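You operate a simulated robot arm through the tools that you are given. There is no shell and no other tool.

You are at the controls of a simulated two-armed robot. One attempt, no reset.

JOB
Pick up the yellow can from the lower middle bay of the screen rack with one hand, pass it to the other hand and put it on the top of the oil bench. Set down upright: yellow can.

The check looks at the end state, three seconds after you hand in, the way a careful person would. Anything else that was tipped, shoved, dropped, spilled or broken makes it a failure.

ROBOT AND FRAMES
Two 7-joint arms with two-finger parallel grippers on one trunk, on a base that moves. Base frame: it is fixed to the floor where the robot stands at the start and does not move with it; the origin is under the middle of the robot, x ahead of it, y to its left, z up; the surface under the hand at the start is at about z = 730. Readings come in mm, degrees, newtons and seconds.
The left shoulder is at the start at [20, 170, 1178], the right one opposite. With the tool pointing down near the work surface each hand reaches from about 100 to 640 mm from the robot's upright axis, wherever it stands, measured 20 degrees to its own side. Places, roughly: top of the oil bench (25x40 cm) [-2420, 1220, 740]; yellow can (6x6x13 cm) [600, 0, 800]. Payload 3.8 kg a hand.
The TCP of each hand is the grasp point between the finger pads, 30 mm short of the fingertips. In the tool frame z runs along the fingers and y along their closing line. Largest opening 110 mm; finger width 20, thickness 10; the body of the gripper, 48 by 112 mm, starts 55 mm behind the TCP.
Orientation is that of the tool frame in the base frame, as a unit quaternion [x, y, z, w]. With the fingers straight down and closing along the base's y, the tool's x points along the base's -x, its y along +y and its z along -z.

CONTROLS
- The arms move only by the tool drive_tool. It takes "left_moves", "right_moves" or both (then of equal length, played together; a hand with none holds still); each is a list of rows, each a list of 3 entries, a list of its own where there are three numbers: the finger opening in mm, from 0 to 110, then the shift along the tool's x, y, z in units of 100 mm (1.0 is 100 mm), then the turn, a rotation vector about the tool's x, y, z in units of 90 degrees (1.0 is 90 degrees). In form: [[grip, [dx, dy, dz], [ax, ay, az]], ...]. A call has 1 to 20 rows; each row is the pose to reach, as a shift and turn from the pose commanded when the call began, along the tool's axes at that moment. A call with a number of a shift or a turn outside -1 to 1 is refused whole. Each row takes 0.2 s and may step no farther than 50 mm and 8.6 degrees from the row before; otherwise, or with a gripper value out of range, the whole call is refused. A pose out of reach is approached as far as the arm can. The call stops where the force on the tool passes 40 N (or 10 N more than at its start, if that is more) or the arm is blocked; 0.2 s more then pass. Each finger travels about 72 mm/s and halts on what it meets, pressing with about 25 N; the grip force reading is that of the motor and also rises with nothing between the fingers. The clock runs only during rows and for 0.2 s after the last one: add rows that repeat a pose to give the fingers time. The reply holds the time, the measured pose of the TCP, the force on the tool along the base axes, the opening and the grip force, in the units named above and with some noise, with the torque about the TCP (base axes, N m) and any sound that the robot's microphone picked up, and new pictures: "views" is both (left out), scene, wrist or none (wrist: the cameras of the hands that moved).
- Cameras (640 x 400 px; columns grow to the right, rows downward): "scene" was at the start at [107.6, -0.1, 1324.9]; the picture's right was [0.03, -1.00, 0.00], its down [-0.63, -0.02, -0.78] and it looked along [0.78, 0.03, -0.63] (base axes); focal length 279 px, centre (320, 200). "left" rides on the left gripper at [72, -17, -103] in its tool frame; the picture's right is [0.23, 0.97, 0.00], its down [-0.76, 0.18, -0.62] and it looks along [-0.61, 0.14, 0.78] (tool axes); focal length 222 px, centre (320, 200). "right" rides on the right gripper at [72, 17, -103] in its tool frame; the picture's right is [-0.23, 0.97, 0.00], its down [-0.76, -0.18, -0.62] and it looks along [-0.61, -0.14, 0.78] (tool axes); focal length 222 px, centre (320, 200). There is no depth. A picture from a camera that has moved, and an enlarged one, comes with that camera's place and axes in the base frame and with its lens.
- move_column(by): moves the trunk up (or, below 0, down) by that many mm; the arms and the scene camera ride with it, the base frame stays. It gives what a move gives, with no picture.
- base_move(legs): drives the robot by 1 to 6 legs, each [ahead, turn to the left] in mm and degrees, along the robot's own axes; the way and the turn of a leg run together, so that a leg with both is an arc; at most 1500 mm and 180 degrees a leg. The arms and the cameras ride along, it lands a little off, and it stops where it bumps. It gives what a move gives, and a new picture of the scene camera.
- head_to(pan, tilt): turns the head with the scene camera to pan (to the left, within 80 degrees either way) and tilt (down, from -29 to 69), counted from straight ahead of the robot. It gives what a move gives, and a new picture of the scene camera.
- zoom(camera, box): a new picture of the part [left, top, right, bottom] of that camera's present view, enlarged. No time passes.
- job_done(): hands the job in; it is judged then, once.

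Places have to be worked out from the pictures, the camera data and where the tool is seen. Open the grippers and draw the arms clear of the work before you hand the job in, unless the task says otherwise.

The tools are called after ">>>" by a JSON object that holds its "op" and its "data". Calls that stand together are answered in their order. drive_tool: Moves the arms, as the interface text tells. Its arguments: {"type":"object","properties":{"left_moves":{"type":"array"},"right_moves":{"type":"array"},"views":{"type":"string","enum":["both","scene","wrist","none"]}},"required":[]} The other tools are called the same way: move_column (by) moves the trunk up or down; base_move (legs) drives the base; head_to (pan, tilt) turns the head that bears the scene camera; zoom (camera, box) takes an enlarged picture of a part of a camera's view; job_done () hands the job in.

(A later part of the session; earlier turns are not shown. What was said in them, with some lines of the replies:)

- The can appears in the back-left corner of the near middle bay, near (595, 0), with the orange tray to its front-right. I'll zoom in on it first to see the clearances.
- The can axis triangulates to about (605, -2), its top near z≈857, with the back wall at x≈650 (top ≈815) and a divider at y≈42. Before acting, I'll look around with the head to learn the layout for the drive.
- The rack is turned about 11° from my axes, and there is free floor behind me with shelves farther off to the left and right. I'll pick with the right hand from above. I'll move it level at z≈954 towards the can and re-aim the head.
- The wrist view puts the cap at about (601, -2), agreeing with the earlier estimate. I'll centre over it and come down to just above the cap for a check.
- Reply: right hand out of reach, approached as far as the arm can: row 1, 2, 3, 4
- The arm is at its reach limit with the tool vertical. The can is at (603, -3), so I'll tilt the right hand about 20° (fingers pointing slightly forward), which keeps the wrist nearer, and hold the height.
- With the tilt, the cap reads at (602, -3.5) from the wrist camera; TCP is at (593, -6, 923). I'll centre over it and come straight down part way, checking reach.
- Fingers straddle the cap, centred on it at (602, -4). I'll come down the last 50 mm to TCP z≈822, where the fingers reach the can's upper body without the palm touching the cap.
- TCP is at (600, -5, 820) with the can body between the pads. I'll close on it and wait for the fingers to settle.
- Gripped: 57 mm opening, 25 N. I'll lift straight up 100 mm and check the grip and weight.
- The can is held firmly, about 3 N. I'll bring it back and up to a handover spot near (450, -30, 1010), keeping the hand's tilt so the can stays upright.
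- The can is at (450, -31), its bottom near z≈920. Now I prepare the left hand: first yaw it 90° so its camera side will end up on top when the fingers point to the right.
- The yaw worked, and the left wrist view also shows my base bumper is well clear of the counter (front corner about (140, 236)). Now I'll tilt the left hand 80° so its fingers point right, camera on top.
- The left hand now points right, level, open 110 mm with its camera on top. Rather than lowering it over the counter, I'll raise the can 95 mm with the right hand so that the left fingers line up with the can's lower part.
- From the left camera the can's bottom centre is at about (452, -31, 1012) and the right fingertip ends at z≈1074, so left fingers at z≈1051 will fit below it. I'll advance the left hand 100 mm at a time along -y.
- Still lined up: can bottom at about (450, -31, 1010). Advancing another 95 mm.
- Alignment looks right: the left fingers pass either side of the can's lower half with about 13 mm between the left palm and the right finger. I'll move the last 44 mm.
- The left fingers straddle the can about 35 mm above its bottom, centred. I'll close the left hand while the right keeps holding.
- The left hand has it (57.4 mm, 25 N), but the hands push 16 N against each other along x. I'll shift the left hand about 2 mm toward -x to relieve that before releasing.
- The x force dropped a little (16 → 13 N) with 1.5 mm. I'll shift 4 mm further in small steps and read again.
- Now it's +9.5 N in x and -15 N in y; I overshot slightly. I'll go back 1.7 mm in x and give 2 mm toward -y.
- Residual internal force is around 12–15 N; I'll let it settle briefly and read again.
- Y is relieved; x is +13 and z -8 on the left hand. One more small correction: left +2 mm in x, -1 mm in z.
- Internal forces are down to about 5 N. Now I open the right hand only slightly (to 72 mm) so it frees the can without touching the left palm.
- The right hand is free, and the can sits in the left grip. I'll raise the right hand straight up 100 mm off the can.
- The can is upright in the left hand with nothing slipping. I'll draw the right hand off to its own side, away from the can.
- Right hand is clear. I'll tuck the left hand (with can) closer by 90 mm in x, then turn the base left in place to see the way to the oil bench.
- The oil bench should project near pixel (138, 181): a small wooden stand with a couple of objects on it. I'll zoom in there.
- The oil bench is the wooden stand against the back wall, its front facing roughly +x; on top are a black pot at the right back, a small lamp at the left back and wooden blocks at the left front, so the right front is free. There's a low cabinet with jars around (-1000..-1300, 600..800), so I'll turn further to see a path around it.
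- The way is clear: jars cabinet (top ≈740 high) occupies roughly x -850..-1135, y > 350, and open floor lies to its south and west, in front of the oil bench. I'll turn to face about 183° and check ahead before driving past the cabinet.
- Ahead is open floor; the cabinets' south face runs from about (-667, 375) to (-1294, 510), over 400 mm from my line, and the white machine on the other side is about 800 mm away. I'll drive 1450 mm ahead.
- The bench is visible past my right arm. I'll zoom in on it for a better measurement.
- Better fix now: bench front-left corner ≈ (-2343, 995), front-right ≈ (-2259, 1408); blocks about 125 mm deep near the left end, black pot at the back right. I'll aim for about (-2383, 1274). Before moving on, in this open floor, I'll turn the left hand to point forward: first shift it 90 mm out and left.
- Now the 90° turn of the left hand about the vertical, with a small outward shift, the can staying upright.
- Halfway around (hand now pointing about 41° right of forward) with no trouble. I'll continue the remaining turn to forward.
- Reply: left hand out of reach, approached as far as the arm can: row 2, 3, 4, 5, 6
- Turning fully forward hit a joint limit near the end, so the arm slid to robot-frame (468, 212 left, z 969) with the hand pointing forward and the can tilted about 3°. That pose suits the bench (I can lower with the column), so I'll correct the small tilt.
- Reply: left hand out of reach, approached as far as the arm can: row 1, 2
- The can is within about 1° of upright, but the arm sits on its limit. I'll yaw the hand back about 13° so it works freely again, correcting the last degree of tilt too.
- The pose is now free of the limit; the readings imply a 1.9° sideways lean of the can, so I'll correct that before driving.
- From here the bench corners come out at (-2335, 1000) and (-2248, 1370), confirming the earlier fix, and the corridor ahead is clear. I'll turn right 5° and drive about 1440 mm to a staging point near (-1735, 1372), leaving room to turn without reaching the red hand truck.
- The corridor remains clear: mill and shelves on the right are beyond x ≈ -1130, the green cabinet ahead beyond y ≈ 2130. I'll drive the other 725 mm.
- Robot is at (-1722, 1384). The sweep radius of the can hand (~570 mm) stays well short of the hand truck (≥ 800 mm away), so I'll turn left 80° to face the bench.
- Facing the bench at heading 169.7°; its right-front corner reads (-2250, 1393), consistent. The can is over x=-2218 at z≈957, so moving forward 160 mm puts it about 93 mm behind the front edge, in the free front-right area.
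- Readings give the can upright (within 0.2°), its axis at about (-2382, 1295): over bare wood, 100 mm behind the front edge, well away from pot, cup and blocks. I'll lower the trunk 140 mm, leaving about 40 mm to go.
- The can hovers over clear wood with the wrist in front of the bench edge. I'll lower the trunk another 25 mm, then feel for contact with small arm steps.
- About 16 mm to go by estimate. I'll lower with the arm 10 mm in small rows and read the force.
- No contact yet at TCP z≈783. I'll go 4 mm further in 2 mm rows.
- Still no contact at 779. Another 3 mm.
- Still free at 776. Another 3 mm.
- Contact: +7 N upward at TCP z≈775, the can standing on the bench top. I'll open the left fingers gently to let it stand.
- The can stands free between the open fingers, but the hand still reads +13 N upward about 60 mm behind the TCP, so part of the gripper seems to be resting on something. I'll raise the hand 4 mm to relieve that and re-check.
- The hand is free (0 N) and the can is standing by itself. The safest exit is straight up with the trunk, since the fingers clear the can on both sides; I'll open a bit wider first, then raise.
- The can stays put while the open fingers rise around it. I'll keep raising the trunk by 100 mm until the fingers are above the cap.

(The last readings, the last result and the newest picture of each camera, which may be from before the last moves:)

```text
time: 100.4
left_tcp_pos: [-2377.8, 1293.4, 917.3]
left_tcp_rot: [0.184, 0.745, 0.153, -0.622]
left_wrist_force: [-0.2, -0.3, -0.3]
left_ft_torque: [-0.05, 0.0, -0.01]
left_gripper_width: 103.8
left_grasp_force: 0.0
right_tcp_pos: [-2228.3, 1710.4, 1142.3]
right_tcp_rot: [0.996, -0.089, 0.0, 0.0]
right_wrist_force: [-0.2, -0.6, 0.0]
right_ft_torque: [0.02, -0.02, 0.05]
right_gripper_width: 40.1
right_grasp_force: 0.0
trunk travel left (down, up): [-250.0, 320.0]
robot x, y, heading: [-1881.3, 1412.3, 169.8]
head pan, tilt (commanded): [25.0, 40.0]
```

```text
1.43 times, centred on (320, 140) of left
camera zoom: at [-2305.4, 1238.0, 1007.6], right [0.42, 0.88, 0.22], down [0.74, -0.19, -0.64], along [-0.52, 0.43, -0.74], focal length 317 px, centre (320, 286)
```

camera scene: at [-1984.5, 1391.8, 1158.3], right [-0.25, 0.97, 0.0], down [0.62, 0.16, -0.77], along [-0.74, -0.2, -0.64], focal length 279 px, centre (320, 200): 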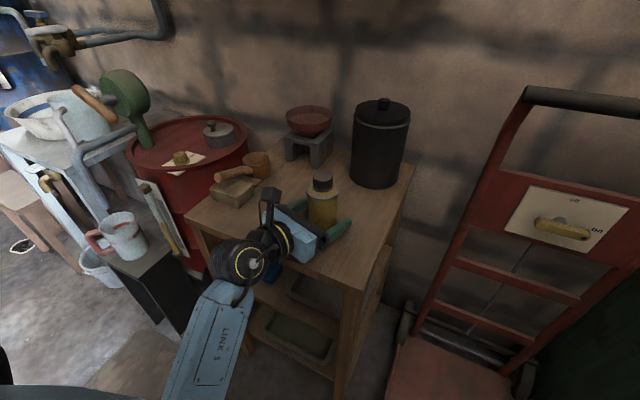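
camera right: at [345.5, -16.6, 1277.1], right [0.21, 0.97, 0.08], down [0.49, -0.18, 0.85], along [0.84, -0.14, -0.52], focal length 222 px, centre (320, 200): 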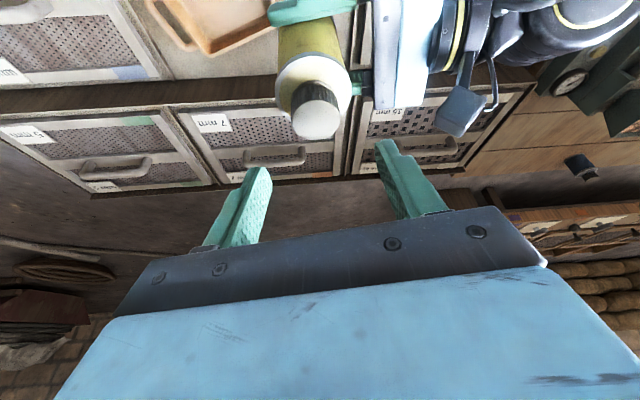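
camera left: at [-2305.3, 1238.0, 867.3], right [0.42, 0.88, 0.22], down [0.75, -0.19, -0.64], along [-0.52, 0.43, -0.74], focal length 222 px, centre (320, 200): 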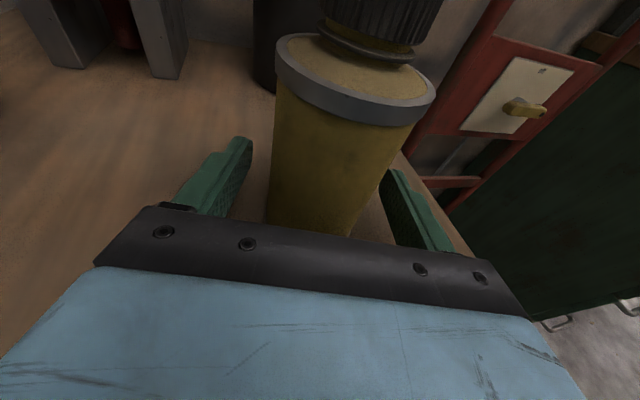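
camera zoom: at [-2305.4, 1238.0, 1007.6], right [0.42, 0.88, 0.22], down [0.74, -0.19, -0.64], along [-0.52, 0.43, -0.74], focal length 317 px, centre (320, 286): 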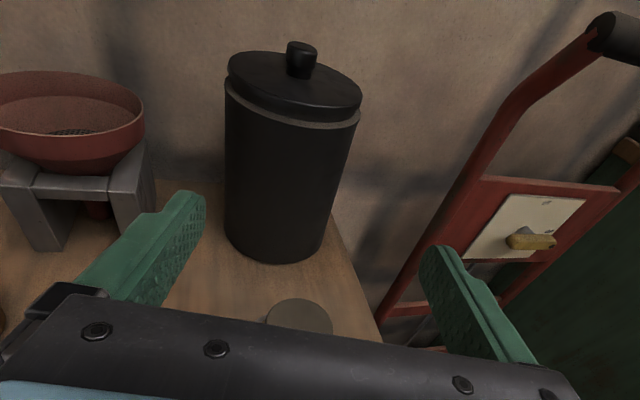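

The fingers (lowest ≈ 900) are now above the cap (≈ 870). I'll raise a further 50 mm and then back the base away 300 mm.

>>> {"op": "move_column", "data": {"by": 50}}

>>> {"op": "base_move", "data": {"legs": [[-280, 0]]}}

>>> {"op": "head_to", "data": {"pan": 10, "tilt": 40}}

>>> {"op": "zoom", "data": {"camera": "scene", "box": [160, 80, 400, 280]}}

```text
time: 101.3
left_tcp_pos: [-2376.4, 1292.9, 967.7]
left_tcp_rot: [0.184, 0.745, 0.154, -0.623]
left_wrist_force: [0.3, 0.8, -0.4]
left_ft_torque: [0.05, 0.03, 0.02]
left_gripper_width: 104.0
left_grasp_force: 0.1
right_tcp_pos: [-2227.6, 1708.7, 1191.2]
right_tcp_rot: [0.996, -0.089, -0.001, 0.0]
right_wrist_force: [-0.6, 0.5, 0.3]
right_ft_torque: [-0.03, 0.0, 0.0]
right_gripper_width: 39.8
right_grasp_force: 0.1
trunk travel left (down, up): [-300.0, 270.0]
robot x, y, heading: [-1880.8, 1408.3, 169.7]
head pan, tilt (commanded): [25.0, 40.0]
```

```text
time: 103.3
left_tcp_pos: [-2096.7, 1242.7, 967.8]
left_tcp_rot: [0.183, 0.744, 0.153, -0.624]
left_wrist_force: [-0.3, -1.8, 0.3]
left_ft_torque: [0.02, -0.01, 0.01]
left_gripper_width: 104.1
left_grasp_force: 0.0
right_tcp_pos: [-1948.1, 1658.7, 1191.0]
right_tcp_rot: [0.996, -0.088, -0.001, 0.0]
right_wrist_force: [0.3, 0.7, -0.1]
right_ft_torque: [0.01, 0.01, 0.01]
right_gripper_width: 40.0
right_grasp_force: 0.0
trunk travel left (down, up): [-300.0, 270.0]
robot x, y, heading: [-1604.0, 1360.6, 169.7]
head pan, tilt (commanded): [25.0, 40.0]
camera scene: at [-1703.7, 1341.2, 1348.4], right [-0.26, 0.97, 0.0], down [0.62, 0.16, -0.77], along [-0.74, -0.2, -0.64], focal length 279 px, centre (320, 200)
```

scene: 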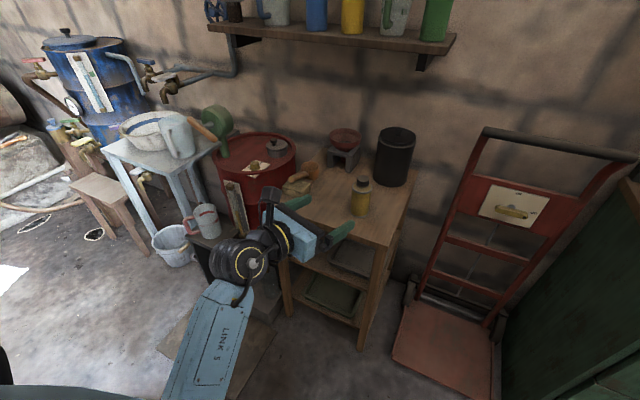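

```text
time: 104.0
left_tcp_pos: [-2096.2, 1243.3, 967.6]
left_tcp_rot: [0.184, 0.745, 0.154, -0.622]
left_wrist_force: [-0.7, -0.4, 0.1]
left_ft_torque: [-0.01, -0.03, 0.02]
left_gripper_width: 104.3
left_grasp_force: 0.2
right_tcp_pos: [-1947.7, 1658.1, 1191.8]
right_tcp_rot: [0.996, -0.088, 0.0, -0.001]
right_wrist_force: [-0.2, 0.4, -0.1]
right_ft_torque: [-0.02, 0.01, 0.01]
right_gripper_width: 39.8
right_grasp_force: 0.0
trunk travel left (down, up): [-300.0, 270.0]
robot x, y, heading: [-1602.9, 1363.8, 170.0]
head pan, tilt (commanded): [10.0, 40.0]
camera scene: at [-1707.3, 1363.3, 1348.3], right [0.0, 1.0, 0.0], down [0.64, 0.0, -0.77], along [-0.77, 0.0, -0.64], focal length 279 px, centre (320, 200)
```

scene: 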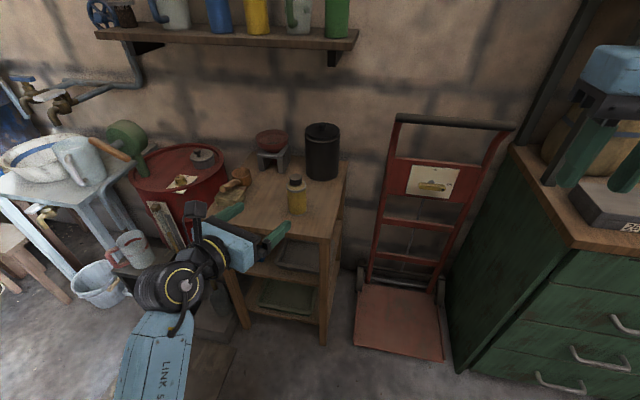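

```text
2.00 times, centred on (280, 180) of scene
camera zoom: at [-1707.3, 1363.3, 1348.3], right [0.0, 1.0, 0.0], down [0.64, 0.0, -0.77], along [-0.77, 0.0, -0.64], focal length 558 px, centre (400, 240)
```

zoom: 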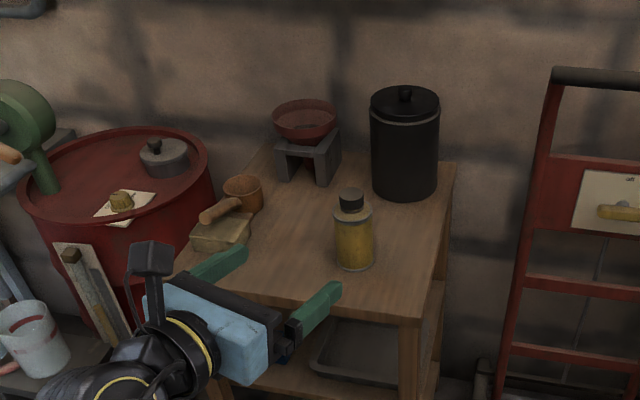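

The can stands upright on the bench top, clear of the cup, block, lamp and pot, which look undisturbed. I'll open the right gripper too and take one last close look.

>>> {"op": "drive_tool", "data": {"right_moves": [[60, [0, 0, 0], [0, 0, 0]], [80, [0, 0, 0], [0, 0, 0]], [100, [0, 0, 0], [0, 0, 0]], [110, [0, 0, 0], [0, 0, 0]], [110, [0, 0, 0], [0, 0, 0]]], "views": "none"}}

>>> {"op": "zoom", "data": {"camera": "scene", "box": [230, 120, 360, 230]}}

```text
time: 105.2
left_tcp_pos: [-2097.1, 1243.6, 967.2]
left_tcp_rot: [0.184, 0.745, 0.153, -0.623]
left_wrist_force: [-0.2, -0.2, 0.1]
left_ft_torque: [0.0, -0.01, 0.01]
left_gripper_width: 104.0
left_grasp_force: 0.0
right_tcp_pos: [-1948.7, 1656.7, 1191.2]
right_tcp_rot: [0.996, -0.088, 0.0, 0.001]
right_wrist_force: [-0.3, -1.4, -1.2]
right_ft_torque: [0.0, 0.01, 0.01]
right_gripper_width: 110.1
right_grasp_force: 0.1
trunk travel left (down, up): [-300.0, 270.0]
robot x, y, heading: [-1605.6, 1362.1, 169.7]
head pan, tilt (commanded): [10.0, 40.0]
```

```text
3.64 times, centred on (295, 175) of scene
camera zoom: at [-1707.3, 1363.3, 1348.3], right [0.0, 1.0, 0.0], down [0.64, 0.0, -0.77], along [-0.77, 0.0, -0.64], focal length 1015 px, centre (411, 291)
```

zoom: 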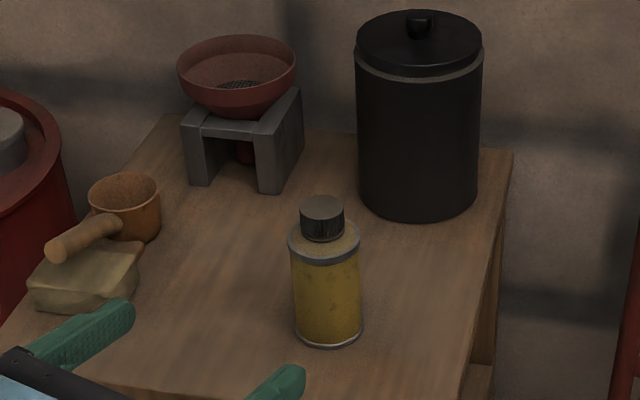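

The yellow can stands upright on the oil bench. Both grippers are open and clear, and nothing else looks moved. I'm handing the job in.

>>> {"op": "job_done", "data": {}}

```text
The job is handed in.
```

The yellow can is standing upright on the top of the oil bench, about 10 cm behind the front edge, and the job is handed in.

The right hand lifted it from the lower middle bay and passed it in the air to the left hand, which set it down. The last close-up showed the can upright and the pot, lamp, cup and block on the bench as they were before. I saw no sign that the tray or anything else in the rack was touched, but I took no picture of the rack after leaving it.

While I was setting the can down, the left gripper pressed lightly on something, about 13 N. I raised it 4 mm and the force went to zero. I didn't find out what it had touched, and nothing in the later pictures looked moved.

Both grippers are open, and the robot has backed about 28 cm away from the bench.
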